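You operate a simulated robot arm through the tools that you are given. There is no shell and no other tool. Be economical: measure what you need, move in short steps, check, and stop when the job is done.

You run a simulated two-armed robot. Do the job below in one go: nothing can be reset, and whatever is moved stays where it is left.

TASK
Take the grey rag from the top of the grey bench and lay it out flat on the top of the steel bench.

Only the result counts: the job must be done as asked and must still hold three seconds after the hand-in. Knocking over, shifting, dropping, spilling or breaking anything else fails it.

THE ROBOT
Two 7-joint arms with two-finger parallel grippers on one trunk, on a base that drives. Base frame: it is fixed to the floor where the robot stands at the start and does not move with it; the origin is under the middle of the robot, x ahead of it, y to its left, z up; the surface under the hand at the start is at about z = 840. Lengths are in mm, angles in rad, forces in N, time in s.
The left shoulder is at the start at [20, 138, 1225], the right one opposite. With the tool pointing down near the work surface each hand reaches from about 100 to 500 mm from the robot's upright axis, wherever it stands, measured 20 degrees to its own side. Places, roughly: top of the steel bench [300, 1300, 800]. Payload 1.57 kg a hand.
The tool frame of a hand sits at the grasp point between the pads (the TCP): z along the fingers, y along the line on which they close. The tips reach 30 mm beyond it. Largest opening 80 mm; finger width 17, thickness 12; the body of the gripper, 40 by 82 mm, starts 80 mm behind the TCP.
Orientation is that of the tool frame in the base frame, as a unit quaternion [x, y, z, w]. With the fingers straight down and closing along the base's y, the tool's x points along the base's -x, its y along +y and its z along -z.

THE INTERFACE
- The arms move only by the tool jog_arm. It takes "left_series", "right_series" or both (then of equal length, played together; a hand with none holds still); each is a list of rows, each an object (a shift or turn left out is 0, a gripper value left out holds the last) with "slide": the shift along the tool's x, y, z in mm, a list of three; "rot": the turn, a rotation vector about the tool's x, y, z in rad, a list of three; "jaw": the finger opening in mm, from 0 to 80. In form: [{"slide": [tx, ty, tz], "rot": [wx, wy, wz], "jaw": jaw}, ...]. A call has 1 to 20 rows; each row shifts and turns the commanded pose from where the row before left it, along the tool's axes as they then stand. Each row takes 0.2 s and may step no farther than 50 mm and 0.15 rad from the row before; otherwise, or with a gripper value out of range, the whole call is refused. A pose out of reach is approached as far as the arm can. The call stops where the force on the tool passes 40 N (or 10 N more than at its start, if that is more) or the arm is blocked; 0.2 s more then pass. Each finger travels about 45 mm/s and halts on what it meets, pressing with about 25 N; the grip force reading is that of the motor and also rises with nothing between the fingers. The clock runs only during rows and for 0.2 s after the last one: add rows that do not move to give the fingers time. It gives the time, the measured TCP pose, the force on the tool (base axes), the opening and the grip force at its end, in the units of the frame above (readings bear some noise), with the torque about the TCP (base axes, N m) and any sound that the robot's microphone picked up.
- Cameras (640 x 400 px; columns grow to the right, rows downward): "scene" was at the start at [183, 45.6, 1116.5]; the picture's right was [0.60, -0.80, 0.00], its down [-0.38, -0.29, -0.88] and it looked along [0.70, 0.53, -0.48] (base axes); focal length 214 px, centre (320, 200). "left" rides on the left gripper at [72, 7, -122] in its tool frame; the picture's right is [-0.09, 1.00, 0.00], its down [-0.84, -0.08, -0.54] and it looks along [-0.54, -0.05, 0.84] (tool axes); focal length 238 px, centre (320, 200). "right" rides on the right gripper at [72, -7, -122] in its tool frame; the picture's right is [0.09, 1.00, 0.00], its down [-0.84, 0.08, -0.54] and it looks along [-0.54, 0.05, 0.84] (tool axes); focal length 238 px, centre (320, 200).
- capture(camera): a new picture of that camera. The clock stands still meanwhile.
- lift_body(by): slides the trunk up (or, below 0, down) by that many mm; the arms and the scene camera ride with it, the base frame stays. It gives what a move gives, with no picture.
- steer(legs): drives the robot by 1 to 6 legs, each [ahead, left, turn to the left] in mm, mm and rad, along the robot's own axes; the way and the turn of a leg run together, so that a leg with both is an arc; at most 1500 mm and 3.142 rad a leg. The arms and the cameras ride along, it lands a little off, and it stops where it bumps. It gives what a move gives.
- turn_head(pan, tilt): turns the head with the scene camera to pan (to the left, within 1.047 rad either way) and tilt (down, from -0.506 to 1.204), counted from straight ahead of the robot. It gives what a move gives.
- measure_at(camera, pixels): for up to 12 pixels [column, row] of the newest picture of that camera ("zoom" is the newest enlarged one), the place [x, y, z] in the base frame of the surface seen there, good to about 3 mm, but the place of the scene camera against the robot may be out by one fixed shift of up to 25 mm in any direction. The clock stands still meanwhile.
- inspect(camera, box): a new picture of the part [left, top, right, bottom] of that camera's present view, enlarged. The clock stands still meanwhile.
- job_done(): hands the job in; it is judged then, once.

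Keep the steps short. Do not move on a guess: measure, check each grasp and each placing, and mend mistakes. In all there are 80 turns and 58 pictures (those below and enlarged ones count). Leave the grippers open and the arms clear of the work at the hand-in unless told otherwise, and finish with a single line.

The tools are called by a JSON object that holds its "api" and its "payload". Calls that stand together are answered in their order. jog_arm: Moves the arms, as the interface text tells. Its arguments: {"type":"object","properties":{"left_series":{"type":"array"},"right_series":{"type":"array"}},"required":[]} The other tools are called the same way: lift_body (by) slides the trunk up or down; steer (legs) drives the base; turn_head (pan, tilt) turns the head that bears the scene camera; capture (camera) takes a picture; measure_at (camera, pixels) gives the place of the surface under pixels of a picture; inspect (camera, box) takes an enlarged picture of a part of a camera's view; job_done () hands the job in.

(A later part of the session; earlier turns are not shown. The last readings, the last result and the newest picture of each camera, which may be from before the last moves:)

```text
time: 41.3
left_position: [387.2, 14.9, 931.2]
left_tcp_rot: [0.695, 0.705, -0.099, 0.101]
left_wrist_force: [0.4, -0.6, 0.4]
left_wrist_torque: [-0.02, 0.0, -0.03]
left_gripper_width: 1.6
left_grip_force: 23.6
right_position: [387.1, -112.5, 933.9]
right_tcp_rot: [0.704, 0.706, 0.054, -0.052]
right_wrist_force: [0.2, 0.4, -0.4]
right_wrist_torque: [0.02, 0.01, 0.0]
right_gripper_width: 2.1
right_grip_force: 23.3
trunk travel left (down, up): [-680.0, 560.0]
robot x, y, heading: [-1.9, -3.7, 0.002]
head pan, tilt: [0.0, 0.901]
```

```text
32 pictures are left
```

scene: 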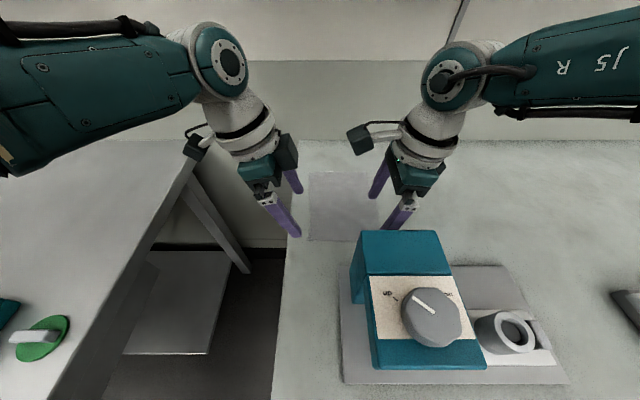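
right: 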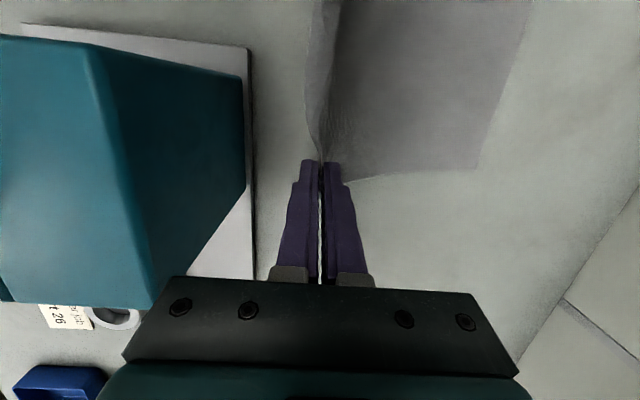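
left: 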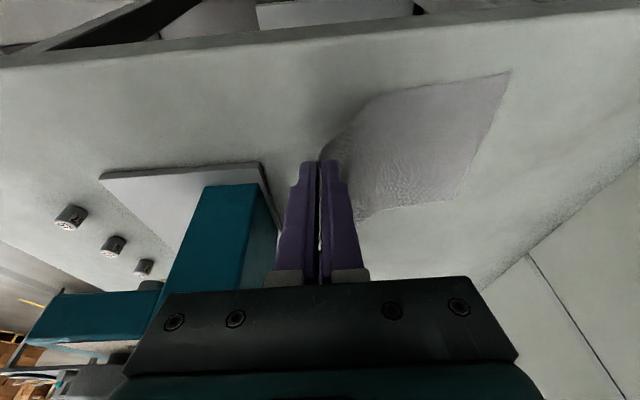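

Both corners hold. Before lifting high I'll check the wall shelf's height and depth with the head level.

{"api": "turn_head", "payload": {"pan": 0.0, "tilt": 0.1}}

{"api": "capture", "payload": {"camera": "scene"}}

```text
time: 42.4
left_position: [387.8, 14.4, 930.7]
left_tcp_rot: [0.696, 0.704, -0.099, 0.101]
left_wrist_force: [0.1, -0.5, 0.9]
left_wrist_torque: [0.0, -0.02, 0.0]
left_gripper_width: 1.6
left_grip_force: 23.3
right_position: [386.0, -111.3, 932.3]
right_tcp_rot: [0.703, 0.707, 0.055, -0.053]
right_wrist_force: [0.0, -0.3, 0.6]
right_wrist_torque: [0.05, -0.02, 0.0]
right_gripper_width: 1.9
right_grip_force: 23.9
trunk travel left (down, up): [-680.0, 560.0]
robot x, y, heading: [1.0, 1.2, -0.003]
head pan, tilt: [0.0, 0.099]
```

```text
31 pictures are left
```

scene: 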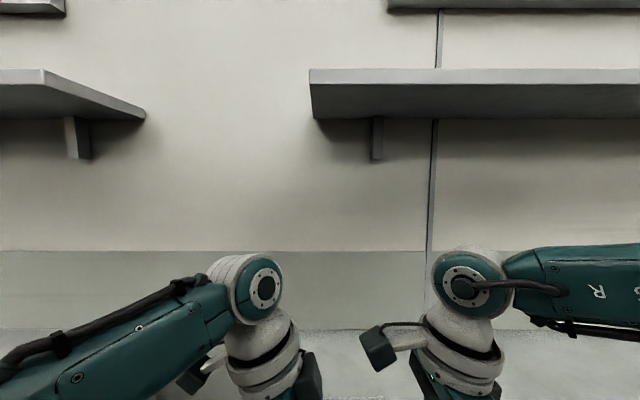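

{"api": "measure_at", "payload": {"camera": "scene", "pixels": [[320, 112], [310, 75], [500, 114], [375, 155], [144, 116], [45, 72], [45, 115], [80, 155], [258, 285], [480, 285], [240, 330], [300, 390]]}}

```text
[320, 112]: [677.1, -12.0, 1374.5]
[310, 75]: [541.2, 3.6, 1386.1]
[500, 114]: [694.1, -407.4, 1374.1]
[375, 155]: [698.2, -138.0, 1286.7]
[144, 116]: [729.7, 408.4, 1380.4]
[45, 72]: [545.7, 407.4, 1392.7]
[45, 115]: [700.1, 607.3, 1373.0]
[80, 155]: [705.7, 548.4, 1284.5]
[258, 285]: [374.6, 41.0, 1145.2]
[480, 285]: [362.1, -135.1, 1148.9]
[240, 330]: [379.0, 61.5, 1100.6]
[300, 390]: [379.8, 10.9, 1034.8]
```

The shelf fronts are at x≥541 and my wrists are at x≤450, so there's room. I'll raise the trunk 360 mm so the hanging rag clears the machine.

{"api": "lift_body", "payload": {"by": 360}}

{"api": "turn_head", "payload": {"pan": 0.0, "tilt": 0.9}}

{"api": "capture", "payload": {"camera": "scene"}}

```text
time: 45.9
left_position: [386.6, 15.4, 1290.7]
left_tcp_rot: [0.696, 0.704, -0.098, 0.101]
left_wrist_force: [0.2, -0.3, -0.1]
left_wrist_torque: [0.01, 0.01, -0.03]
left_gripper_width: 1.7
left_grip_force: 23.2
right_position: [386.4, -111.4, 1292.3]
right_tcp_rot: [0.704, 0.707, 0.054, -0.054]
right_wrist_force: [0.0, -0.4, 0.4]
right_wrist_torque: [0.02, -0.02, 0.0]
right_gripper_width: 2.2
right_grip_force: 23.4
trunk travel left (down, up): [-1040.0, 200.0]
robot x, y, heading: [-2.7, 2.9, 0.003]
head pan, tilt: [0.0, 0.099]
```

```text
time: 47.0
left_position: [386.3, 14.7, 1289.5]
left_tcp_rot: [0.696, 0.704, -0.099, 0.101]
left_wrist_force: [-0.9, -0.1, -0.7]
left_wrist_torque: [0.01, 0.0, 0.03]
left_gripper_width: 1.6
left_grip_force: 23.4
right_position: [387.5, -112.8, 1292.7]
right_tcp_rot: [0.703, 0.707, 0.054, -0.054]
right_wrist_force: [0.3, 0.3, 0.4]
right_wrist_torque: [-0.01, 0.02, 0.02]
right_gripper_width: 2.0
right_grip_force: 23.4
trunk travel left (down, up): [-1040.0, 200.0]
robot x, y, heading: [1.7, 0.3, 0.001]
head pan, tilt: [0.0, 0.901]
```

```text
30 pictures are left
```

scene: 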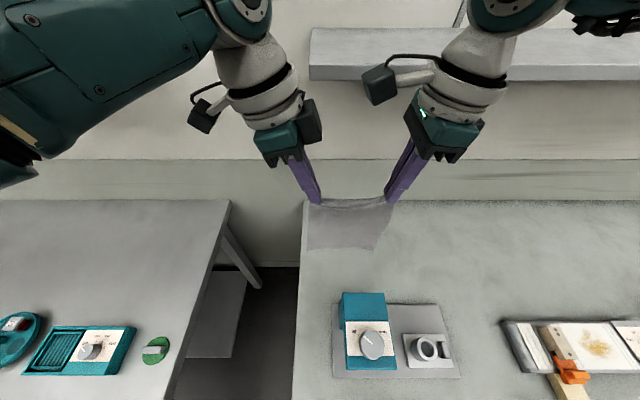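

The rag hangs cleanly between both hands, clear of the machine. I'll back off 400 mm, strafe left 750 mm, then look.

{"api": "steer", "payload": {"legs": [[-400, 0, 0]]}}

{"api": "turn_head", "payload": {"pan": 0.9, "tilt": 0.6}}

{"api": "capture", "payload": {"camera": "scene"}}

```text
time: 49.6
left_position: [-15.8, 14.5, 1289.8]
left_tcp_rot: [0.696, 0.704, -0.099, 0.099]
left_wrist_force: [-0.1, -0.7, 0.1]
left_wrist_torque: [-0.01, -0.01, -0.01]
left_gripper_width: 2.0
left_grip_force: 23.3
right_position: [-16.7, -111.6, 1293.5]
right_tcp_rot: [0.703, 0.707, 0.054, -0.052]
right_wrist_force: [-0.9, -0.3, 0.0]
right_wrist_torque: [-0.03, 0.02, -0.01]
right_gripper_width: 2.2
right_grip_force: 23.8
trunk travel left (down, up): [-1040.0, 200.0]
robot x, y, heading: [-408.5, 1.4, -0.004]
head pan, tilt: [0.0, 0.901]
```

```text
time: 50.8
left_position: [-15.3, 13.3, 1290.7]
left_tcp_rot: [0.696, 0.704, -0.099, 0.101]
left_wrist_force: [0.2, 0.2, -0.1]
left_wrist_torque: [0.01, -0.02, -0.03]
left_gripper_width: 1.6
left_grip_force: 24.0
right_position: [-16.1, -112.0, 1293.4]
right_tcp_rot: [0.703, 0.707, 0.055, -0.052]
right_wrist_force: [0.5, 0.7, -0.5]
right_wrist_torque: [-0.02, -0.03, -0.02]
right_gripper_width: 1.9
right_grip_force: 23.6
trunk travel left (down, up): [-1040.0, 200.0]
robot x, y, heading: [-405.6, -5.3, -0.003]
head pan, tilt: [0.901, 0.6]
```

```text
29 pictures are left
```

scene: 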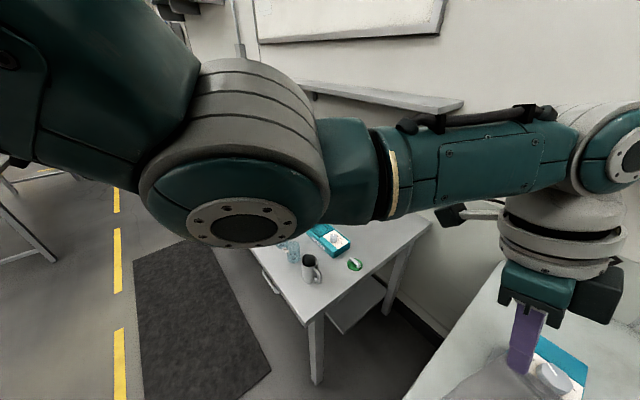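

The way to the left is clear apart from a flat mat. I'll strafe 750 mm left and look ahead.

{"api": "steer", "payload": {"legs": [[0, 755, 0]]}}

{"api": "turn_head", "payload": {"pan": 0.0, "tilt": 0.9}}

{"api": "capture", "payload": {"camera": "scene"}}

```text
time: 54.8
left_position: [-19.1, 769.3, 1290.6]
left_tcp_rot: [0.692, 0.708, -0.099, 0.101]
left_wrist_force: [-0.5, -0.2, 0.2]
left_wrist_torque: [0.01, -0.01, -0.01]
left_gripper_width: 1.8
left_grip_force: 23.5
right_position: [-19.1, 642.1, 1293.1]
right_tcp_rot: [0.7, 0.71, 0.055, -0.052]
right_wrist_force: [-0.6, 0.9, 0.3]
right_wrist_torque: [0.02, -0.03, 0.04]
right_gripper_width: 2.2
right_grip_force: 23.8
trunk travel left (down, up): [-1040.0, 200.0]
robot x, y, heading: [-408.4, 753.0, 0.013]
head pan, tilt: [0.901, 0.6]
```

```text
time: 56.0
left_position: [-19.3, 769.1, 1291.2]
left_tcp_rot: [0.692, 0.708, -0.099, 0.101]
left_wrist_force: [0.2, -1.1, 0.2]
left_wrist_torque: [-0.04, 0.02, -0.05]
left_gripper_width: 1.6
left_grip_force: 23.3
right_position: [-18.9, 643.2, 1292.8]
right_tcp_rot: [0.7, 0.71, 0.055, -0.052]
right_wrist_force: [0.5, 0.9, -1.2]
right_wrist_torque: [0.0, 0.05, 0.01]
right_gripper_width: 2.3
right_grip_force: 23.4
trunk travel left (down, up): [-1040.0, 200.0]
robot x, y, heading: [-408.7, 755.1, 0.013]
head pan, tilt: [0.0, 0.901]
```

```text
28 pictures are left
```

scene: 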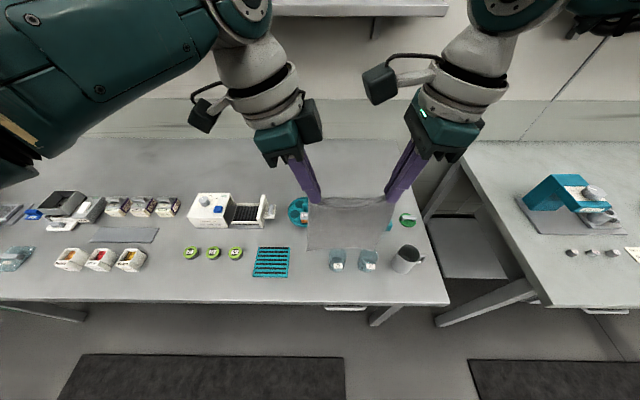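

There's a clear view of the steel bench: the strip behind the items is free for its whole length. I'll drive forward to the same standing distance I had at the grey bench, with the rag at z≥1070, well above the items.

{"api": "steer", "payload": {"legs": [[300, 0, -0.013]]}}

{"api": "steer", "payload": {"legs": [[100, 0, 0]]}}

{"api": "capture", "payload": {"camera": "scene"}}

```text
time: 58.1
left_position: [275.4, 763.1, 1290.2]
left_tcp_rot: [0.699, 0.701, -0.1, 0.1]
left_wrist_force: [-0.8, 0.6, 0.0]
left_wrist_torque: [-0.03, 0.01, -0.02]
left_gripper_width: 1.7
left_grip_force: 23.4
right_position: [274.5, 636.4, 1292.9]
right_tcp_rot: [0.706, 0.704, 0.055, -0.053]
right_wrist_force: [-0.2, -0.1, -0.5]
right_wrist_torque: [0.0, 0.0, 0.02]
right_gripper_width: 2.3
right_grip_force: 24.0
trunk travel left (down, up): [-1040.0, 200.0]
robot x, y, heading: [-111.1, 754.1, -0.008]
head pan, tilt: [0.0, 0.901]
```

```text
time: 59.2
left_position: [372.2, 762.4, 1290.5]
left_tcp_rot: [0.698, 0.702, -0.099, 0.1]
left_wrist_force: [0.2, -0.4, -0.3]
left_wrist_torque: [-0.03, -0.02, 0.01]
left_gripper_width: 1.9
left_grip_force: 23.7
right_position: [371.8, 636.8, 1292.8]
right_tcp_rot: [0.705, 0.705, 0.055, -0.052]
right_wrist_force: [-0.4, 0.6, -0.6]
right_wrist_torque: [0.03, 0.0, 0.01]
right_gripper_width: 2.1
right_grip_force: 23.7
trunk travel left (down, up): [-1040.0, 200.0]
robot x, y, heading: [-14.7, 753.5, -0.007]
head pan, tilt: [0.0, 0.901]
```

```text
27 pictures are left
```

scene: 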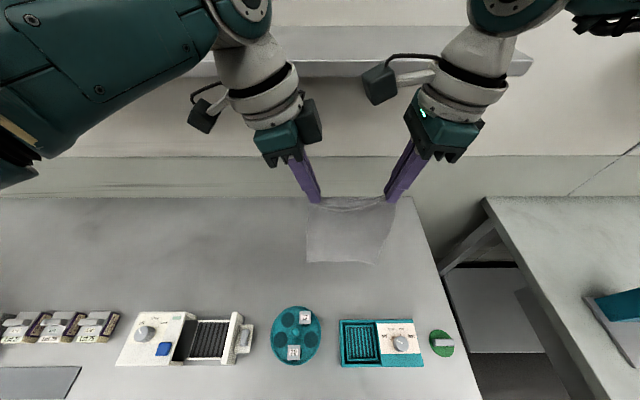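

The rag hangs over the clear area. I'll lower the trunk 180 mm, then raise the hands relative to the trunk and lower it again, so the arms gain forward and downward reach.

{"api": "lift_body", "payload": {"by": -170}}

{"api": "jog_arm", "payload": {"right_series": [{"slide": [6, 0, -39.6]}, {"slide": [6, 0, -39.6]}, {"slide": [6, 0, -39.6]}, {"slide": [6, 0, -39.6]}, {}], "left_series": [{"slide": [-11.8, 0, -38.2]}, {"slide": [-11.8, 0, -38.2]}, {"slide": [-11.8, 0, -38.2]}, {"slide": [-11.8, 0, -38.2]}, {}]}}

{"api": "lift_body", "payload": {"by": -190}}

```text
time: 61.1
left_position: [371.6, 763.9, 1120.4]
left_tcp_rot: [0.697, 0.702, -0.1, 0.101]
left_wrist_force: [0.2, -0.3, -0.1]
left_wrist_torque: [-0.03, 0.01, 0.01]
left_gripper_width: 1.6
left_grip_force: 23.2
right_position: [372.4, 636.5, 1122.9]
right_tcp_rot: [0.705, 0.705, 0.054, -0.053]
right_wrist_force: [0.1, 0.8, -0.7]
right_wrist_torque: [0.01, 0.01, 0.02]
right_gripper_width: 2.4
right_grip_force: 23.9
trunk travel left (down, up): [-870.0, 370.0]
robot x, y, heading: [-15.6, 751.6, -0.008]
head pan, tilt: [0.0, 0.901]
```

```text
time: 62.3
left_position: [371.8, 760.5, 1281.4]
left_tcp_rot: [0.697, 0.703, -0.1, 0.099]
left_wrist_force: [-0.4, -0.1, -0.4]
left_wrist_torque: [0.0, 0.01, -0.03]
left_gripper_width: 1.5
left_grip_force: 23.5
right_position: [371.5, 636.6, 1284.6]
right_tcp_rot: [0.705, 0.705, 0.055, -0.053]
right_wrist_force: [0.5, 0.2, 0.0]
right_wrist_torque: [0.02, -0.02, -0.03]
right_gripper_width: 2.0
right_grip_force: 23.6
trunk travel left (down, up): [-870.0, 370.0]
robot x, y, heading: [-16.9, 752.3, -0.004]
head pan, tilt: [0.0, 0.901]
```

```text
time: 64.4
left_position: [370.7, 761.1, 1091.7]
left_tcp_rot: [0.698, 0.702, -0.099, 0.1]
left_wrist_force: [0.1, 0.1, 0.2]
left_wrist_torque: [0.01, 0.0, 0.0]
left_gripper_width: 1.6
left_grip_force: 23.3
right_position: [370.1, 637.5, 1093.9]
right_tcp_rot: [0.705, 0.705, 0.055, -0.053]
right_wrist_force: [-0.6, -0.1, -0.3]
right_wrist_torque: [0.01, 0.0, -0.01]
right_gripper_width: 2.1
right_grip_force: 23.3
trunk travel left (down, up): [-680.0, 560.0]
robot x, y, heading: [-13.5, 751.6, -0.006]
head pan, tilt: [0.0, 0.901]
```

The trunk is at +80 and the hands at z≈1092. I'll tilt both tools forward by 0.4 rad and then reach forward 160 mm, keeping the height.

{"api": "jog_arm", "payload": {"right_series": [{"rot": [-0.1, 0, 0]}, {"rot": [-0.1, 0, 0]}, {"rot": [-0.1, 0, 0]}, {"rot": [-0.1, 0, 0]}, {"slide": [0, 36.8, 15.6]}, {"slide": [0, 36.8, 15.6]}, {"slide": [0, 36.8, 15.6]}, {"slide": [0, 36.8, 15.6]}, {}], "left_series": [{"rot": [-0.1, 0, 0]}, {"rot": [-0.1, 0, 0]}, {"rot": [-0.1, 0, 0]}, {"rot": [-0.1, 0, 0]}, {"slide": [0, 36.8, 15.6]}, {"slide": [0, 36.8, 15.6]}, {"slide": [0, 36.8, 15.6]}, {"slide": [0, 36.8, 15.6]}, {}]}}

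{"api": "capture", "payload": {"camera": "scene"}}

```text
time: 66.4
left_position: [531.3, 758.0, 1090.8]
left_tcp_rot: [0.665, 0.707, 0.043, 0.238]
left_wrist_force: [0.2, 0.0, 0.7]
left_wrist_torque: [0.03, -0.02, -0.01]
left_gripper_width: 1.8
left_grip_force: 23.8
right_position: [533.9, 635.4, 1096.3]
right_tcp_rot: [0.701, 0.681, 0.193, 0.089]
right_wrist_force: [1.1, 0.0, 0.2]
right_wrist_torque: [0.0, 0.07, 0.02]
right_gripper_width: 1.8
right_grip_force: 23.1
trunk travel left (down, up): [-680.0, 560.0]
robot x, y, heading: [-16.5, 751.7, -0.006]
head pan, tilt: [0.0, 0.901]
```

```text
26 pictures are left
```

scene: 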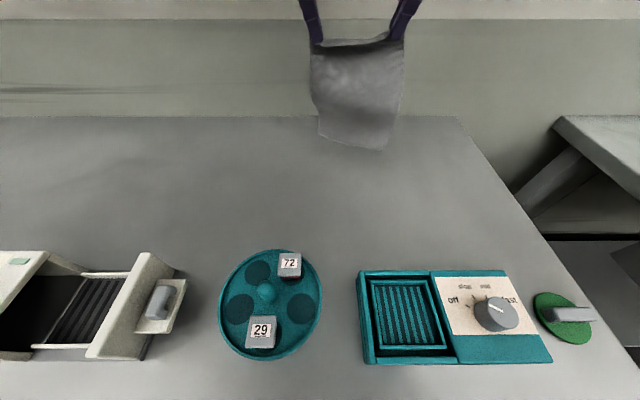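

The reach works. I'll measure the rag's free edge, the pinch line, and the rear edges of the items.

{"api": "measure_at", "payload": {"camera": "scene", "pixels": [[322, 135], [350, 143], [382, 148], [315, 42], [400, 36], [358, 50], [285, 251], [505, 270], [172, 285], [440, 272], [350, 230]]}}

```text
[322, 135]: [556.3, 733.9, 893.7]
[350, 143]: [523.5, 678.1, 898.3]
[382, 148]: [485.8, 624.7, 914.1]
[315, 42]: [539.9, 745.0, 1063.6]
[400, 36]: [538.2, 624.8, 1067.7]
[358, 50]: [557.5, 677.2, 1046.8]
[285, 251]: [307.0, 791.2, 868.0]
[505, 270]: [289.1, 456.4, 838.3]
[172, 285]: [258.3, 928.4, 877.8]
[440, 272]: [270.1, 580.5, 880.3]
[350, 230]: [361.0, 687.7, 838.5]
```

The free edge hangs at z≈895–914 over x≈486–556, a bit twisted and maybe still swinging. I'll lower 50 mm slowly, let it settle, and look.

{"api": "jog_arm", "payload": {"right_series": [{}, {}, {}, {"slide": [-1.5, -3.9, 9.1]}, {"slide": [-1.5, -3.9, 9.1]}, {"slide": [-1.5, -3.9, 9.1]}, {"slide": [-1.5, -3.9, 9.1]}, {"slide": [-1.5, -3.9, 9.1]}, {}, {}, {}], "left_series": [{}, {}, {}, {"slide": [2.9, -3.7, 8.8]}, {"slide": [2.9, -3.7, 8.8]}, {"slide": [2.9, -3.7, 8.8]}, {"slide": [2.9, -3.7, 8.8]}, {"slide": [2.9, -3.7, 8.8]}, {}, {}, {}]}}

{"api": "capture", "payload": {"camera": "scene"}}

```text
time: 68.8
left_position: [525.7, 764.4, 1040.8]
left_tcp_rot: [0.664, 0.708, 0.041, 0.236]
left_wrist_force: [-0.5, -1.6, -1.2]
left_wrist_torque: [-0.04, -0.01, -0.05]
left_gripper_width: 1.7
left_grip_force: 23.9
left hand out of reach, approached as far as the arm can: row 5
right_position: [531.3, 636.1, 1045.1]
right_tcp_rot: [0.702, 0.68, 0.194, 0.088]
right_wrist_force: [-0.2, 0.8, -0.4]
right_wrist_torque: [0.05, 0.02, 0.03]
right_gripper_width: 2.0
right_grip_force: 24.3
trunk travel left (down, up): [-680.0, 560.0]
robot x, y, heading: [-16.0, 750.1, -0.005]
head pan, tilt: [0.0, 0.901]
```

```text
25 pictures are left
```

scene: 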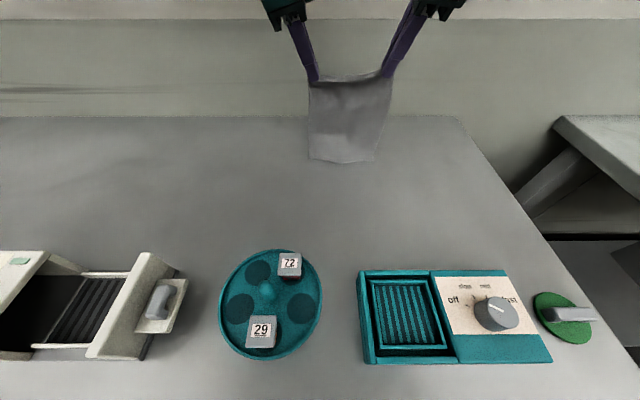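

It hangs straight now. I'll check the free edge's position.

{"api": "measure_at", "payload": {"camera": "scene", "pixels": [[313, 157], [343, 160], [372, 158], [316, 85], [386, 78], [350, 100], [330, 130]]}}

```text
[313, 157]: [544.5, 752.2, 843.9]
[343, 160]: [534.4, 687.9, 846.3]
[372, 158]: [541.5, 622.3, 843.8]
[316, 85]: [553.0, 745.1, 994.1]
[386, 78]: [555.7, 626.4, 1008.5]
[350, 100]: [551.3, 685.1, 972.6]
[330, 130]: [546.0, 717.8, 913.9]
```

The free edge just touches the bench at x≈540. I'll draw the hands back and down on a 45° line, first half.

{"api": "jog_arm", "payload": {"right_series": [{"slide": [-2.1, -19.3, 7.15]}, {"slide": [-2.1, -19.3, 7.15]}, {"slide": [-2.1, -19.3, 7.15]}, {"slide": [-2.1, -19.3, 7.15]}, {"slide": [-2.1, -19.3, 7.15]}, {"slide": [-2.1, -19.3, 7.15]}, {}], "left_series": [{"slide": [4.2, -19.1, 6.7]}, {"slide": [4.2, -19.1, 6.7]}, {"slide": [4.2, -19.1, 6.7]}, {"slide": [4.2, -19.1, 6.7]}, {"slide": [4.2, -19.1, 6.7]}, {"slide": [4.2, -19.1, 6.7]}, {}]}}

{"api": "capture", "payload": {"camera": "scene"}}

```text
time: 70.4
left_position: [437.7, 765.3, 954.7]
left_tcp_rot: [0.664, 0.708, 0.043, 0.237]
left_wrist_force: [0.3, -2.4, 0.7]
left_wrist_torque: [-0.08, 0.0, -0.07]
left_gripper_width: 1.5
left_grip_force: 23.5
right_position: [440.8, 635.2, 957.8]
right_tcp_rot: [0.702, 0.679, 0.194, 0.089]
right_wrist_force: [-0.3, 0.9, -0.2]
right_wrist_torque: [0.1, 0.01, 0.03]
right_gripper_width: 1.9
right_grip_force: 23.5
trunk travel left (down, up): [-680.0, 560.0]
robot x, y, heading: [-14.1, 751.8, -0.006]
head pan, tilt: [0.0, 0.901]
```

```text
24 pictures are left
```

scene: 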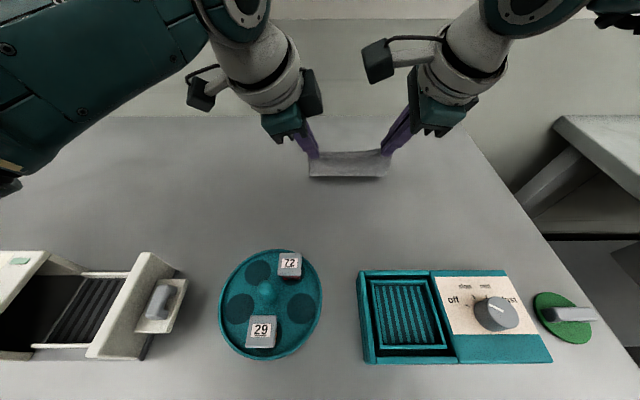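

I can see only the hanging strip (rows 150–178). I'll measure its lower line to tell whether it's the bend or the free edge.

{"api": "measure_at", "payload": {"camera": "scene", "pixels": [[312, 176], [350, 176], [388, 174], [350, 160], [320, 155], [350, 145]]}}

{"api": "capture", "payload": {"camera": "right"}}

```text
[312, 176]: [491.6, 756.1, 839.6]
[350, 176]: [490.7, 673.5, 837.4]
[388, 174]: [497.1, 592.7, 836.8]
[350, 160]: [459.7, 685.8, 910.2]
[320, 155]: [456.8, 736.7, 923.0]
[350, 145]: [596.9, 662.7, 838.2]
```

```text
23 pictures are left
```

right: 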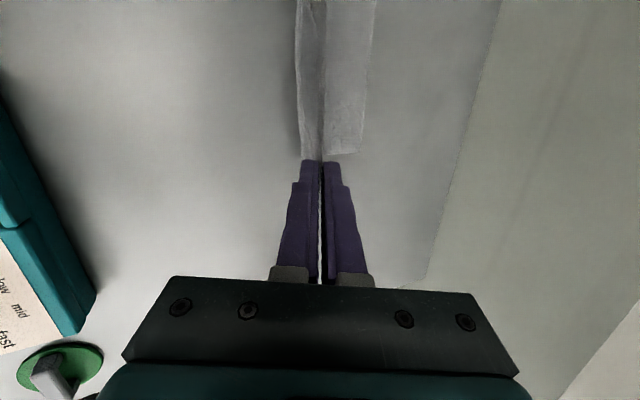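

{"api": "measure_at", "payload": {"camera": "right", "pixels": [[370, 60], [362, 100], [345, 100], [330, 100], [355, 148], [300, 100], [312, 60]]}}

```text
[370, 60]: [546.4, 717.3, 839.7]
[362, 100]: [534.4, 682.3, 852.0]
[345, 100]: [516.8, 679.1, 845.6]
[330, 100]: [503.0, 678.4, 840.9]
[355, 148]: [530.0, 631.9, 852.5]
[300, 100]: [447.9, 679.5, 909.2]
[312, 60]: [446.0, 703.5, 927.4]
```

The free edge still lies at x≈535–545, with cloth laid from about 490. That's what I want. I'll draw the rest back and down to just above contact.

{"api": "jog_arm", "payload": {"right_series": [{"slide": [-2.0, -20.4, 5.9]}, {"slide": [-2.0, -20.4, 5.9]}, {"slide": [-2.0, -20.4, 5.9]}, {"slide": [-2.0, -20.4, 5.9]}, {"slide": [-2.0, -20.4, 5.9]}, {"slide": [-2.0, -20.4, 5.9]}, {}], "left_series": [{"slide": [4.0, -20.2, 5.4]}, {"slide": [4.0, -20.2, 5.4]}, {"slide": [4.0, -20.2, 5.4]}, {"slide": [4.0, -20.2, 5.4]}, {"slide": [4.0, -20.2, 5.4]}, {"slide": [4.0, -20.2, 5.4]}, {}]}}

{"api": "capture", "payload": {"camera": "scene"}}

{"api": "capture", "payload": {"camera": "right"}}

```text
time: 72.0
left_position: [338.0, 765.9, 872.7]
left_tcp_rot: [0.664, 0.708, 0.042, 0.237]
left_wrist_force: [0.1, -2.6, 0.4]
left_wrist_torque: [-0.02, -0.01, -0.03]
left_gripper_width: 1.8
left_grip_force: 23.5
right_position: [341.6, 637.8, 877.8]
right_tcp_rot: [0.702, 0.679, 0.193, 0.089]
right_wrist_force: [0.8, 1.6, -0.7]
right_wrist_torque: [0.05, 0.01, 0.06]
right_gripper_width: 2.1
right_grip_force: 23.5
trunk travel left (down, up): [-680.0, 560.0]
robot x, y, heading: [-9.9, 747.0, -0.008]
head pan, tilt: [0.0, 0.901]
```

```text
22 pictures are left
```

scene: 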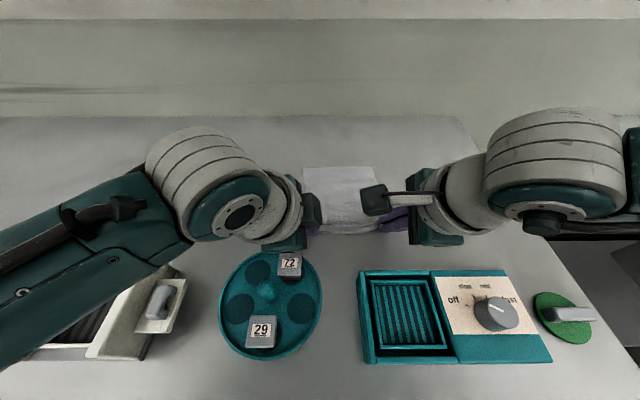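

```text
21 pictures are left
```

right: 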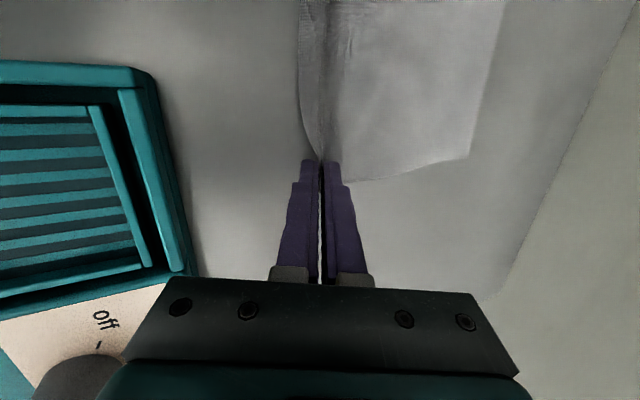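

The rag lies flat behind the hands. I'll lower the last few millimetres and read the contact.

{"api": "jog_arm", "payload": {"right_series": [{"slide": [-0.3, -0.8, 1.8]}, {"slide": [-0.3, -0.8, 1.8]}, {}], "left_series": [{"slide": [0.2, -0.2, 0.5]}, {"slide": [0.2, -0.2, 0.5]}, {}]}}

```text
time: 72.8
left_position: [338.1, 765.9, 872.7]
left_tcp_rot: [0.664, 0.708, 0.042, 0.236]
left_wrist_force: [-0.3, -0.6, 1.3]
left_wrist_torque: [-0.05, 0.03, -0.02]
left_gripper_width: 1.7
left_grip_force: 23.6
right_position: [343.0, 636.7, 873.2]
right_tcp_rot: [0.701, 0.68, 0.193, 0.089]
right_wrist_force: [-0.2, 1.8, 0.7]
right_wrist_torque: [0.05, 0.05, -0.01]
right_gripper_width: 2.1
right_grip_force: 23.6
trunk travel left (down, up): [-680.0, 560.0]
robot x, y, heading: [-14.4, 749.7, -0.002]
head pan, tilt: [0.0, 0.901]
```

The tips are at the surface. I'll open gently while rising 3 mm, then withdraw straight back along the fingers.

{"api": "jog_arm", "payload": {"right_series": [{"slide": [0, 0, -2], "jaw": 6}, {"slide": [0, 0, -2], "jaw": 14}, {"jaw": 24}, {"slide": [0, 0, -5]}, {"slide": [0, 0, -15]}, {"slide": [0, 0, -30]}, {"slide": [0, 0, -40]}, {"slide": [0, 0, -40]}, {}], "left_series": [{"slide": [0, 0, -2], "jaw": 6}, {"slide": [0, 0, -2], "jaw": 14}, {"jaw": 24}, {"slide": [0, 0, -5]}, {"slide": [0, 0, -15]}, {"slide": [0, 0, -30]}, {"slide": [0, 0, -40]}, {"slide": [0, 0, -40]}, {}]}}

{"api": "capture", "payload": {"camera": "scene"}}

{"api": "capture", "payload": {"camera": "right"}}

{"api": "capture", "payload": {"camera": "left"}}

```text
time: 74.8
left_position: [285.6, 799.3, 993.1]
left_tcp_rot: [0.663, 0.709, 0.042, 0.236]
left_wrist_force: [-0.3, 0.3, 0.5]
left_wrist_torque: [-0.03, -0.02, -0.05]
left_gripper_width: 24.0
left_grip_force: 0.0
right_position: [289.0, 617.4, 995.7]
right_tcp_rot: [0.703, 0.679, 0.193, 0.088]
right_wrist_force: [-0.1, 0.1, -0.9]
right_wrist_torque: [-0.01, -0.03, -0.01]
right_gripper_width: 24.0
right_grip_force: 0.1
trunk travel left (down, up): [-680.0, 560.0]
robot x, y, heading: [-15.9, 752.6, -0.008]
head pan, tilt: [0.0, 0.901]
```

```text
20 pictures are left
```

scene: 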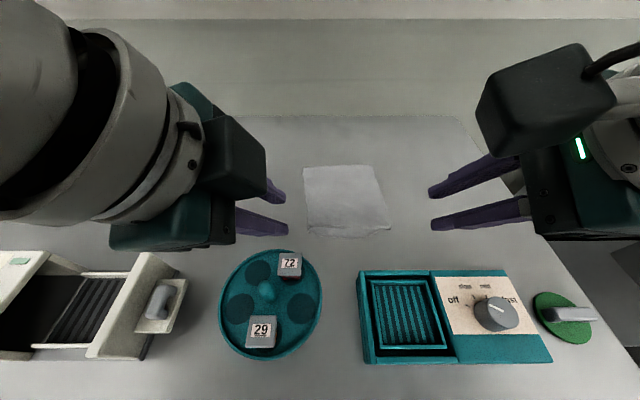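

```text
19 pictures are left
```

right: 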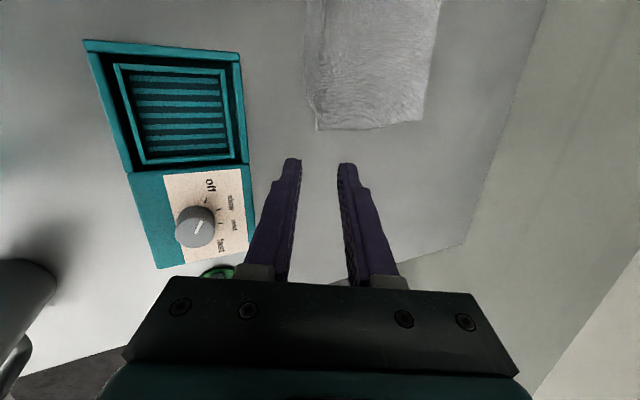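

```text
18 pictures are left
```

left: 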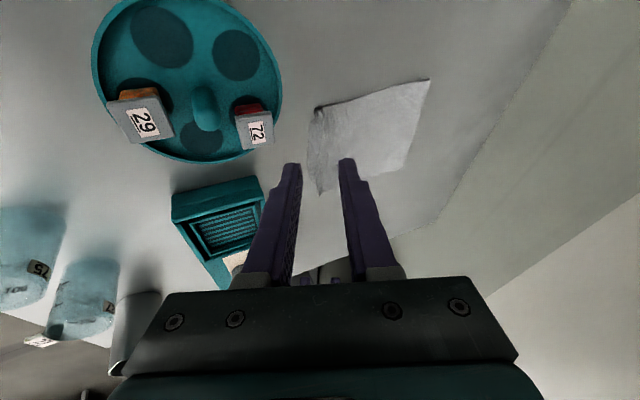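

Released cleanly and it looks flat. I'll inspect it enlarged and measure heights, especially along the near edge where the pinches were.

{"api": "inspect", "payload": {"camera": "scene", "box": [280, 150, 408, 250]}}

{"api": "measure_at", "payload": {"camera": "scene", "pixels": [[305, 170], [374, 167], [388, 228], [309, 233], [345, 233], [312, 222], [380, 220], [345, 220], [345, 195], [320, 228], [330, 180], [295, 240]]}}

```text
4.00 times, centred on (344, 200) of scene
```

zoom: 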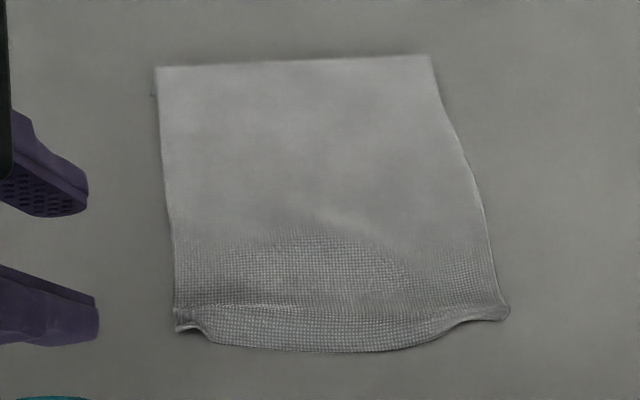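

```text
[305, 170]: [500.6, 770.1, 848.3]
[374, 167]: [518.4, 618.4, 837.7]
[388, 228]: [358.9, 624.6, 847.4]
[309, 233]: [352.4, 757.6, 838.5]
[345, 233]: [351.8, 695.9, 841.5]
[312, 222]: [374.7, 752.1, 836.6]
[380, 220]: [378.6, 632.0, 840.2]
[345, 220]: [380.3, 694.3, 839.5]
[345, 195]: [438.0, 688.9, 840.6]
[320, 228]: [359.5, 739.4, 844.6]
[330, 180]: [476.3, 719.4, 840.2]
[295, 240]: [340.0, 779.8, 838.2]
```

It's nearly flat, with small curls at the two near corners and a slight ripple. I'll measure its true outline in the enlarged picture.

{"api": "measure_at", "payload": {"camera": "zoom", "pixels": [[165, 75], [425, 64], [500, 308], [185, 325], [300, 345], [400, 340], [180, 220], [470, 200], [190, 312], [490, 312], [320, 310], [340, 225]]}}

{"api": "inspect", "payload": {"camera": "right", "box": [280, 0, 460, 140]}}

{"api": "inspect", "payload": {"camera": "left", "box": [280, 60, 460, 210]}}

```text
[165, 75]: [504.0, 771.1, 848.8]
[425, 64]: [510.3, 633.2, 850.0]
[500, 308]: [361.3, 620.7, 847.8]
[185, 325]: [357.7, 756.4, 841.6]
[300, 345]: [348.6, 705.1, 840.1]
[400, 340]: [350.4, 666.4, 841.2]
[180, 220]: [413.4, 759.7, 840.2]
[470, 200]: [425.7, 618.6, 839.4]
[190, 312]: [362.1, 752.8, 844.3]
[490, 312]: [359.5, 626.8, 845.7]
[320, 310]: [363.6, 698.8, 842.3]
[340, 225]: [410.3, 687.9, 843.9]
```

```text
2.86 times, centred on (370, 70) of right
```

zoom: 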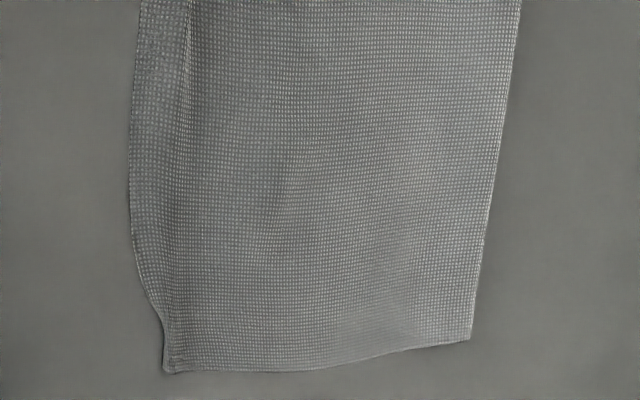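

```text
2.67 times, centred on (370, 135) of left
```

zoom: 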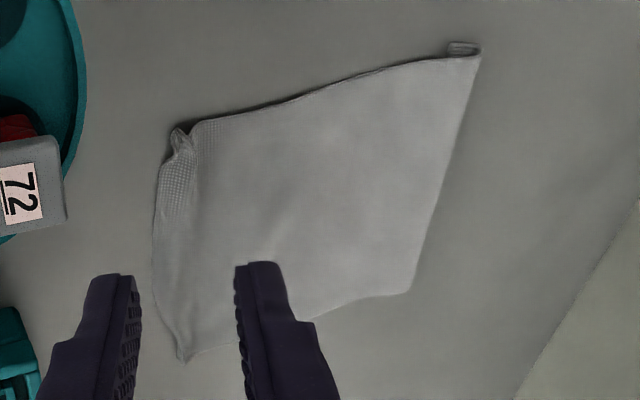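

There's a problem. In the left view a narrow strip at the far edge, seen at (462,47) of the zoom, is folded under, and the far edge reads z≈849. Only about 162 of 198 mm shows. I'll re-grip the near corners by retracing my withdrawal, peel the rag up, and re-lay it with the free edge leading.

{"api": "jog_arm", "payload": {"right_series": [{"slide": [0, 2, 40]}, {"slide": [0, 1, 40]}, {"slide": [0, 0, 30]}, {"slide": [0, 0, 15]}, {}], "left_series": [{"slide": [0, 2, 40]}, {"slide": [0, 1, 40]}, {"slide": [0, 0, 30]}, {"slide": [0, 0, 15]}, {}]}}

{"api": "capture", "payload": {"camera": "right"}}

{"api": "capture", "payload": {"camera": "left"}}

```text
time: 76.0
left_position: [337.5, 767.0, 883.6]
left_tcp_rot: [0.664, 0.708, 0.042, 0.236]
left_wrist_force: [0.4, 0.0, -0.4]
left_wrist_torque: [-0.01, 0.0, 0.0]
left_gripper_width: 23.9
left_grip_force: 0.0
right_position: [342.3, 635.3, 881.4]
right_tcp_rot: [0.701, 0.68, 0.194, 0.089]
right_wrist_force: [0.3, 0.0, -0.3]
right_wrist_torque: [0.01, 0.0, -0.03]
right_gripper_width: 23.8
right_grip_force: 0.1
trunk travel left (down, up): [-680.0, 560.0]
robot x, y, heading: [-15.6, 751.0, -0.008]
head pan, tilt: [0.0, 0.901]
```

```text
14 pictures are left
```

right: 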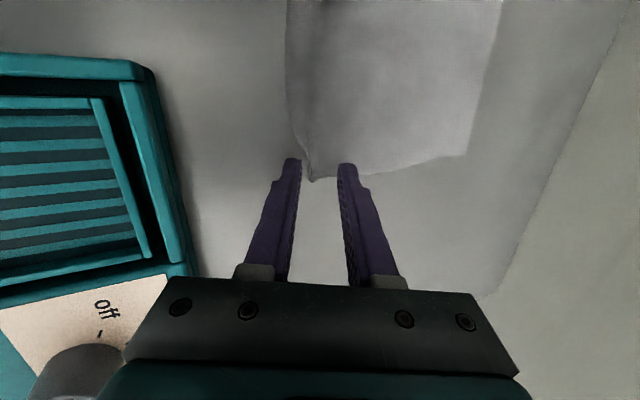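

```text
13 pictures are left
```

left: 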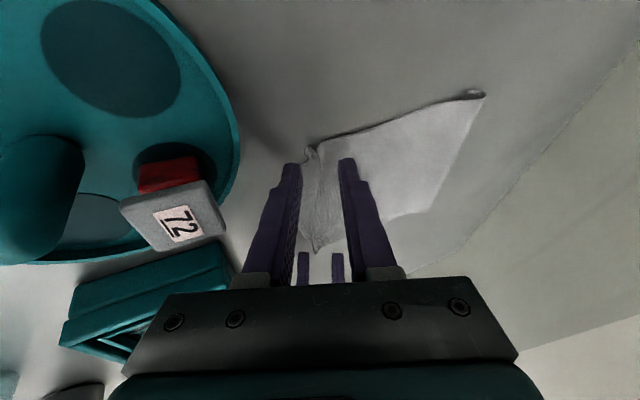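

The curls sit between both finger pairs. I'll go down to contact and close, following down as the lower finger rises.

{"api": "jog_arm", "payload": {"right_series": [{"slide": [0, 0, 3]}, {"slide": [0, 0, 2], "jaw": 0}, {"slide": [0, 0, 2]}, {"slide": [0, 0, 2]}, {}, {}, {}], "left_series": [{"slide": [0, 0, 5]}, {"slide": [0, 0, 3], "jaw": 0}, {"slide": [0, 0, 2]}, {"slide": [0, 0, 2]}, {}, {}, {}]}}

```text
time: 77.6
left_position: [342.4, 764.0, 872.6]
left_tcp_rot: [0.664, 0.708, 0.042, 0.237]
left_wrist_force: [-6.0, 0.8, 16.0]
left_wrist_torque: [0.03, 0.16, 0.0]
left_gripper_width: 1.1
left_grip_force: 23.6
right_position: [346.4, 636.4, 874.4]
right_tcp_rot: [0.702, 0.68, 0.194, 0.089]
right_wrist_force: [-0.5, 0.0, 1.8]
right_wrist_torque: [-0.02, 0.01, -0.03]
right_gripper_width: 1.6
right_grip_force: 23.7
trunk travel left (down, up): [-680.0, 560.0]
robot x, y, heading: [-14.8, 751.6, -0.006]
head pan, tilt: [0.0, 0.901]
```

Both hold cloth again. I'll peel up and forward on the reverse diagonal, then rise 45 mm so the free edge hangs free and unfolds.

{"api": "jog_arm", "payload": {"right_series": [{"slide": [2.2, 19.6, -7.9]}, {"slide": [2.2, 19.6, -7.9]}, {"slide": [2.2, 19.6, -7.9]}, {"slide": [2.2, 19.6, -7.9]}, {"slide": [2.2, 19.6, -7.9]}, {"slide": [2.2, 19.6, -7.9]}, {"slide": [2.2, 19.6, -7.9]}, {"slide": [2.2, 19.6, -7.9]}, {"slide": [2.2, 19.6, -7.9]}, {"slide": [2.2, 19.6, -7.9]}, {"slide": [2.2, 19.6, -7.9]}, {"slide": [2.2, 19.6, -7.9]}, {"slide": [2.1, 5.4, -12.75]}, {"slide": [2.1, 5.4, -12.75]}, {"slide": [2.1, 5.4, -12.75]}, {}, {}, {}, {}], "left_series": [{"slide": [-4.4, 19.4, -7.4]}, {"slide": [-4.4, 19.4, -7.4]}, {"slide": [-4.4, 19.4, -7.4]}, {"slide": [-4.4, 19.4, -7.4]}, {"slide": [-4.4, 19.4, -7.4]}, {"slide": [-4.4, 19.4, -7.4]}, {"slide": [-4.4, 19.4, -7.4]}, {"slide": [-4.4, 19.4, -7.4]}, {"slide": [-4.4, 19.4, -7.4]}, {"slide": [-4.4, 19.4, -7.4]}, {"slide": [-4.4, 19.4, -7.4]}, {"slide": [-4.4, 19.4, -7.4]}, {"slide": [-4.1, 5.2, -12.3]}, {"slide": [-4.1, 5.2, -12.3]}, {"slide": [-4.1, 5.2, -12.3]}, {}, {}, {}, {}]}}

{"api": "inspect", "payload": {"camera": "scene", "box": [230, 20, 486, 180]}}

```text
time: 81.6
left_position: [521.0, 762.7, 1093.0]
left_tcp_rot: [0.664, 0.708, 0.042, 0.237]
left_wrist_force: [0.2, 0.4, 0.4]
left_wrist_torque: [-0.03, 0.01, 0.0]
left_gripper_width: 1.2
left_grip_force: 23.6
right_position: [523.8, 635.7, 1097.4]
right_tcp_rot: [0.703, 0.679, 0.193, 0.089]
right_wrist_force: [0.4, 1.2, -0.1]
right_wrist_torque: [0.0, 0.01, 0.03]
right_gripper_width: 1.0
right_grip_force: 23.3
trunk travel left (down, up): [-680.0, 560.0]
robot x, y, heading: [-11.5, 750.4, -0.006]
head pan, tilt: [0.0, 0.901]
```

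```text
2.50 times, centred on (358, 100) of scene
```

zoom: 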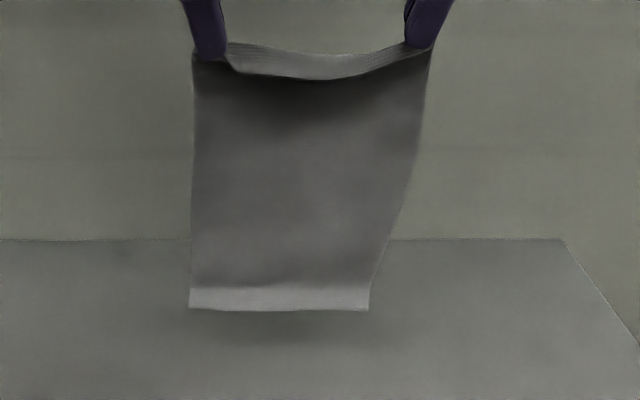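

The strip at the bottom still bends a little toward me. I'll measure it.

{"api": "measure_at", "payload": {"camera": "zoom", "pixels": [[200, 285], [200, 306], [280, 286], [280, 308], [360, 283], [362, 306], [280, 200], [280, 100], [300, 60]]}}

```text
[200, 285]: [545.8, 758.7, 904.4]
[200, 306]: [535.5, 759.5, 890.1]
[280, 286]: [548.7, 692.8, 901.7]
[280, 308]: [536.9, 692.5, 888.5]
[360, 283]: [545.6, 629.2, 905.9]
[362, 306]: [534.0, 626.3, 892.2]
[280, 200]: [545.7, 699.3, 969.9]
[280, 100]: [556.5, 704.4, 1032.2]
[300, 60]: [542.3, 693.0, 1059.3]
```

The bottom 15 mm bends back toward the robot, so laying backwards would tuck it under again. I'll lay it in the other direction: touch the free edge down at x≈328, just behind the items, then move the hands forward and down. First I'll carry it back 200 mm, slowing to avoid swing.

{"api": "jog_arm", "payload": {"right_series": [{"slide": [2.1, 5.4, -12.75]}, {"slide": [0, -18.4, -7.8]}, {"slide": [0, -18.4, -7.8]}, {"slide": [0, -18.4, -7.8]}, {"slide": [0, -18.4, -7.8]}, {"slide": [0, -18.4, -7.8]}, {"slide": [0, -18.4, -7.8]}, {"slide": [0, -18.4, -7.8]}, {"slide": [0, -11, -4.7]}, {"slide": [0, -11, -4.7]}, {"slide": [0, -11, -4.7]}, {"slide": [0, -7.4, -3.1]}, {"slide": [0, -7.4, -3.1]}, {"slide": [0, -3.7, -1.6]}, {}, {}, {}, {}, {}], "left_series": [{"slide": [-4.1, 5.2, -12.3]}, {"slide": [0, -18.4, -7.8]}, {"slide": [0, -18.4, -7.8]}, {"slide": [0, -18.4, -7.8]}, {"slide": [0, -18.4, -7.8]}, {"slide": [0, -18.4, -7.8]}, {"slide": [0, -18.4, -7.8]}, {"slide": [0, -18.4, -7.8]}, {"slide": [0, -11, -4.7]}, {"slide": [0, -11, -4.7]}, {"slide": [0, -11, -4.7]}, {"slide": [0, -7.4, -3.1]}, {"slide": [0, -7.4, -3.1]}, {"slide": [0, -3.7, -1.6]}, {}, {}, {}, {}, {}]}}

{"api": "lift_body", "payload": {"by": -45}}

{"api": "capture", "payload": {"camera": "scene"}}

```text
time: 85.6
left_position: [327.8, 761.1, 1108.0]
left_tcp_rot: [0.664, 0.708, 0.042, 0.236]
left_wrist_force: [-0.1, 0.0, 0.3]
left_wrist_torque: [-0.03, -0.02, -0.02]
left_gripper_width: 1.3
left_grip_force: 23.5
right_position: [329.9, 635.3, 1111.5]
right_tcp_rot: [0.702, 0.68, 0.193, 0.089]
right_wrist_force: [-0.4, -0.4, 0.7]
right_wrist_torque: [-0.01, 0.02, 0.0]
right_gripper_width: 1.0
right_grip_force: 23.3
trunk travel left (down, up): [-680.0, 560.0]
robot x, y, heading: [-14.5, 753.9, -0.002]
head pan, tilt: [0.0, 0.901]
```

```text
time: 86.5
left_position: [327.9, 761.1, 1063.5]
left_tcp_rot: [0.664, 0.708, 0.042, 0.237]
left_wrist_force: [0.2, 0.1, 0.1]
left_wrist_torque: [0.02, 0.0, -0.02]
left_gripper_width: 1.1
left_grip_force: 23.0
right_position: [328.1, 635.0, 1066.8]
right_tcp_rot: [0.701, 0.68, 0.194, 0.089]
right_wrist_force: [0.6, -0.7, -0.6]
right_wrist_torque: [-0.01, -0.01, 0.02]
right_gripper_width: 1.2
right_grip_force: 22.8
trunk travel left (down, up): [-635.0, 605.0]
robot x, y, heading: [-17.9, 749.9, -0.008]
head pan, tilt: [0.0, 0.901]
```

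```text
11 pictures are left
```

scene: 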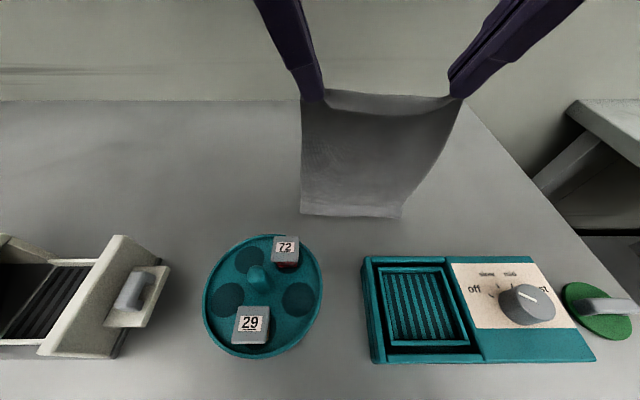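

{"api": "measure_at", "payload": {"camera": "scene", "pixels": [[305, 213], [350, 215], [398, 216], [305, 205], [350, 204], [398, 204], [270, 236], [285, 240], [345, 235], [440, 257]]}}

```text
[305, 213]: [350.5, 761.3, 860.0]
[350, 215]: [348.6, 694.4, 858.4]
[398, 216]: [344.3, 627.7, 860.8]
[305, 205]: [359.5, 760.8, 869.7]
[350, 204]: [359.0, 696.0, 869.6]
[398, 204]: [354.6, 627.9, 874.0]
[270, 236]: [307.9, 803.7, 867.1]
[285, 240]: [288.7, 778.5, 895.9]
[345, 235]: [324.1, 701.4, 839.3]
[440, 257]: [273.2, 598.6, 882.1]
```

The free edge is at x≈348 and z≈859, level and in front of the items' rear line with margin. I'll lower 18 mm to touch, then go forward and down for the first part.

{"api": "jog_arm", "payload": {"right_series": [{"slide": [-1.3, -3.5, 8.2]}, {"slide": [-1.4, -3.4, 8.2]}, {}, {"slide": [-2.2, 8.2, 19.0]}, {"slide": [-2.2, 8.2, 19.0]}, {"slide": [-2.2, 8.2, 19.0]}, {"slide": [-2.2, 8.2, 19.0]}, {"slide": [-2.2, 8.2, 19.0]}, {"slide": [-2.2, 8.2, 19.0]}, {}], "left_series": [{"slide": [2.6, -3.3, 7.9]}, {"slide": [2.7, -3.4, 7.9]}, {}, {"slide": [4.3, 8.4, 18.6]}, {"slide": [4.3, 8.4, 18.6]}, {"slide": [4.3, 8.4, 18.6]}, {"slide": [4.3, 8.4, 18.6]}, {"slide": [4.3, 8.4, 18.6]}, {"slide": [4.3, 8.4, 18.6]}, {}]}}

{"api": "capture", "payload": {"camera": "scene"}}

```text
time: 88.7
left_position: [416.6, 762.7, 958.2]
left_tcp_rot: [0.664, 0.708, 0.042, 0.237]
left_wrist_force: [-0.2, 0.3, -0.7]
left_wrist_torque: [0.01, -0.02, -0.02]
left_gripper_width: 1.0
left_grip_force: 22.9
right_position: [420.6, 634.9, 962.2]
right_tcp_rot: [0.701, 0.68, 0.193, 0.089]
right_wrist_force: [0.0, 0.0, 0.4]
right_wrist_torque: [0.0, 0.0, -0.01]
right_gripper_width: 1.1
right_grip_force: 22.5
trunk travel left (down, up): [-635.0, 605.0]
robot x, y, heading: [-17.1, 748.9, -0.002]
head pan, tilt: [0.0, 0.901]
```

```text
10 pictures are left
```

scene: 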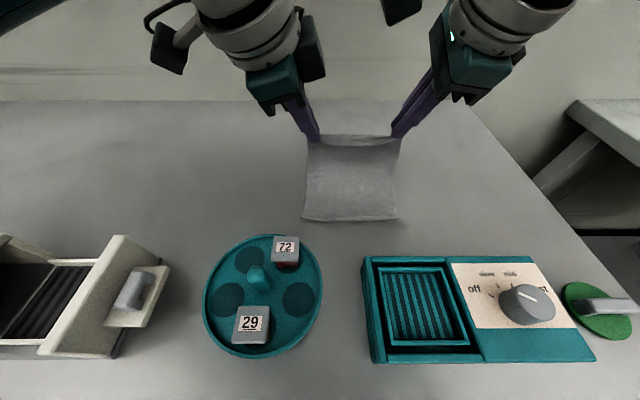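

It's laying nicely: the free edge is anchored and flat. I'll continue forward and down to just above contact.

{"api": "jog_arm", "payload": {"right_series": [{"slide": [-2.1, 8.6, 18.9]}, {"slide": [-2.1, 8.6, 18.9]}, {"slide": [-2.1, 8.6, 18.9]}, {"slide": [-2.1, 8.6, 18.9]}, {"slide": [-2.1, 8.6, 18.9]}, {"slide": [-2.1, 8.6, 18.9]}, {}], "left_series": [{"slide": [4.2, 8.8, 18.5]}, {"slide": [4.2, 8.8, 18.5]}, {"slide": [4.2, 8.8, 18.5]}, {"slide": [4.2, 8.8, 18.5]}, {"slide": [4.2, 8.8, 18.5]}, {"slide": [4.2, 8.8, 18.3]}, {}]}}

{"api": "inspect", "payload": {"camera": "scene", "box": [260, 110, 452, 230]}}

```text
time: 90.3
left_position: [490.5, 770.2, 881.4]
left_tcp_rot: [0.664, 0.708, 0.043, 0.237]
left_wrist_force: [-0.4, 0.3, -0.5]
left_wrist_torque: [-0.05, -0.03, -0.02]
left_gripper_width: 0.8
left_grip_force: 23.2
left hand out of reach, approached as far as the arm can: row 6
right_position: [502.0, 635.8, 882.9]
right_tcp_rot: [0.702, 0.68, 0.194, 0.088]
right_wrist_force: [0.0, 1.1, -0.3]
right_wrist_torque: [0.02, 0.01, 0.0]
right_gripper_width: 1.2
right_grip_force: 22.9
right hand out of reach, approached as far as the arm can: row 6
trunk travel left (down, up): [-635.0, 605.0]
robot x, y, heading: [-14.2, 749.9, -0.006]
head pan, tilt: [0.0, 0.901]
```

```text
3.33 times, centred on (356, 170) of scene
```

zoom: 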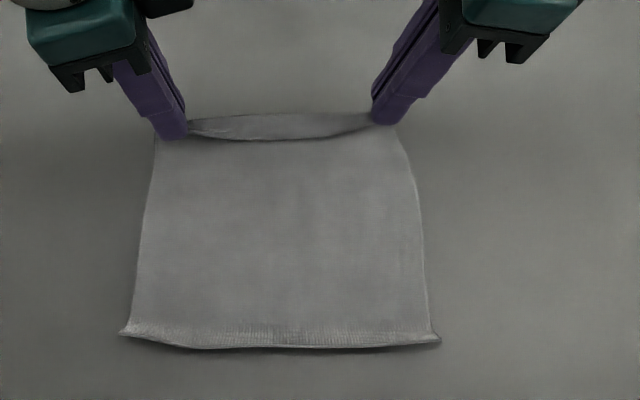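

It's laid well, and the arms are at the end of their reach. I'll finish with the trunk (down 8 mm) and a small drive forward of 14 mm to draw it taut. That keeps me no nearer than I stood at the other bench.

{"api": "steer", "payload": {"legs": [[14, 0, 0]]}}

{"api": "lift_body", "payload": {"by": -8}}

```text
time: 91.0
left_position: [504.7, 771.1, 880.3]
left_tcp_rot: [0.664, 0.708, 0.042, 0.236]
left_wrist_force: [0.0, -0.5, 0.2]
left_wrist_torque: [-0.06, 0.01, -0.02]
left_gripper_width: 1.1
left_grip_force: 23.3
right_position: [517.5, 635.1, 884.6]
right_tcp_rot: [0.702, 0.679, 0.195, 0.089]
right_wrist_force: [-0.2, 0.8, 0.6]
right_wrist_torque: [0.07, -0.05, 0.05]
right_gripper_width: 1.1
right_grip_force: 23.5
trunk travel left (down, up): [-635.0, 605.0]
robot x, y, heading: [1.2, 754.7, -0.009]
head pan, tilt: [0.0, 0.901]
```

```text
time: 91.6
left_position: [505.9, 770.2, 874.7]
left_tcp_rot: [0.663, 0.708, 0.042, 0.239]
left_wrist_force: [0.2, -0.3, 4.4]
left_wrist_torque: [0.0, -0.08, -0.01]
left_gripper_width: 1.0
left_grip_force: 22.9
right_position: [517.5, 636.3, 876.1]
right_tcp_rot: [0.701, 0.68, 0.194, 0.089]
right_wrist_force: [-0.4, 0.7, 0.6]
right_wrist_torque: [0.04, -0.03, -0.02]
right_gripper_width: 1.1
right_grip_force: 22.5
trunk travel left (down, up): [-627.0, 613.0]
robot x, y, heading: [-1.5, 748.9, -0.006]
head pan, tilt: [0.0, 0.901]
```

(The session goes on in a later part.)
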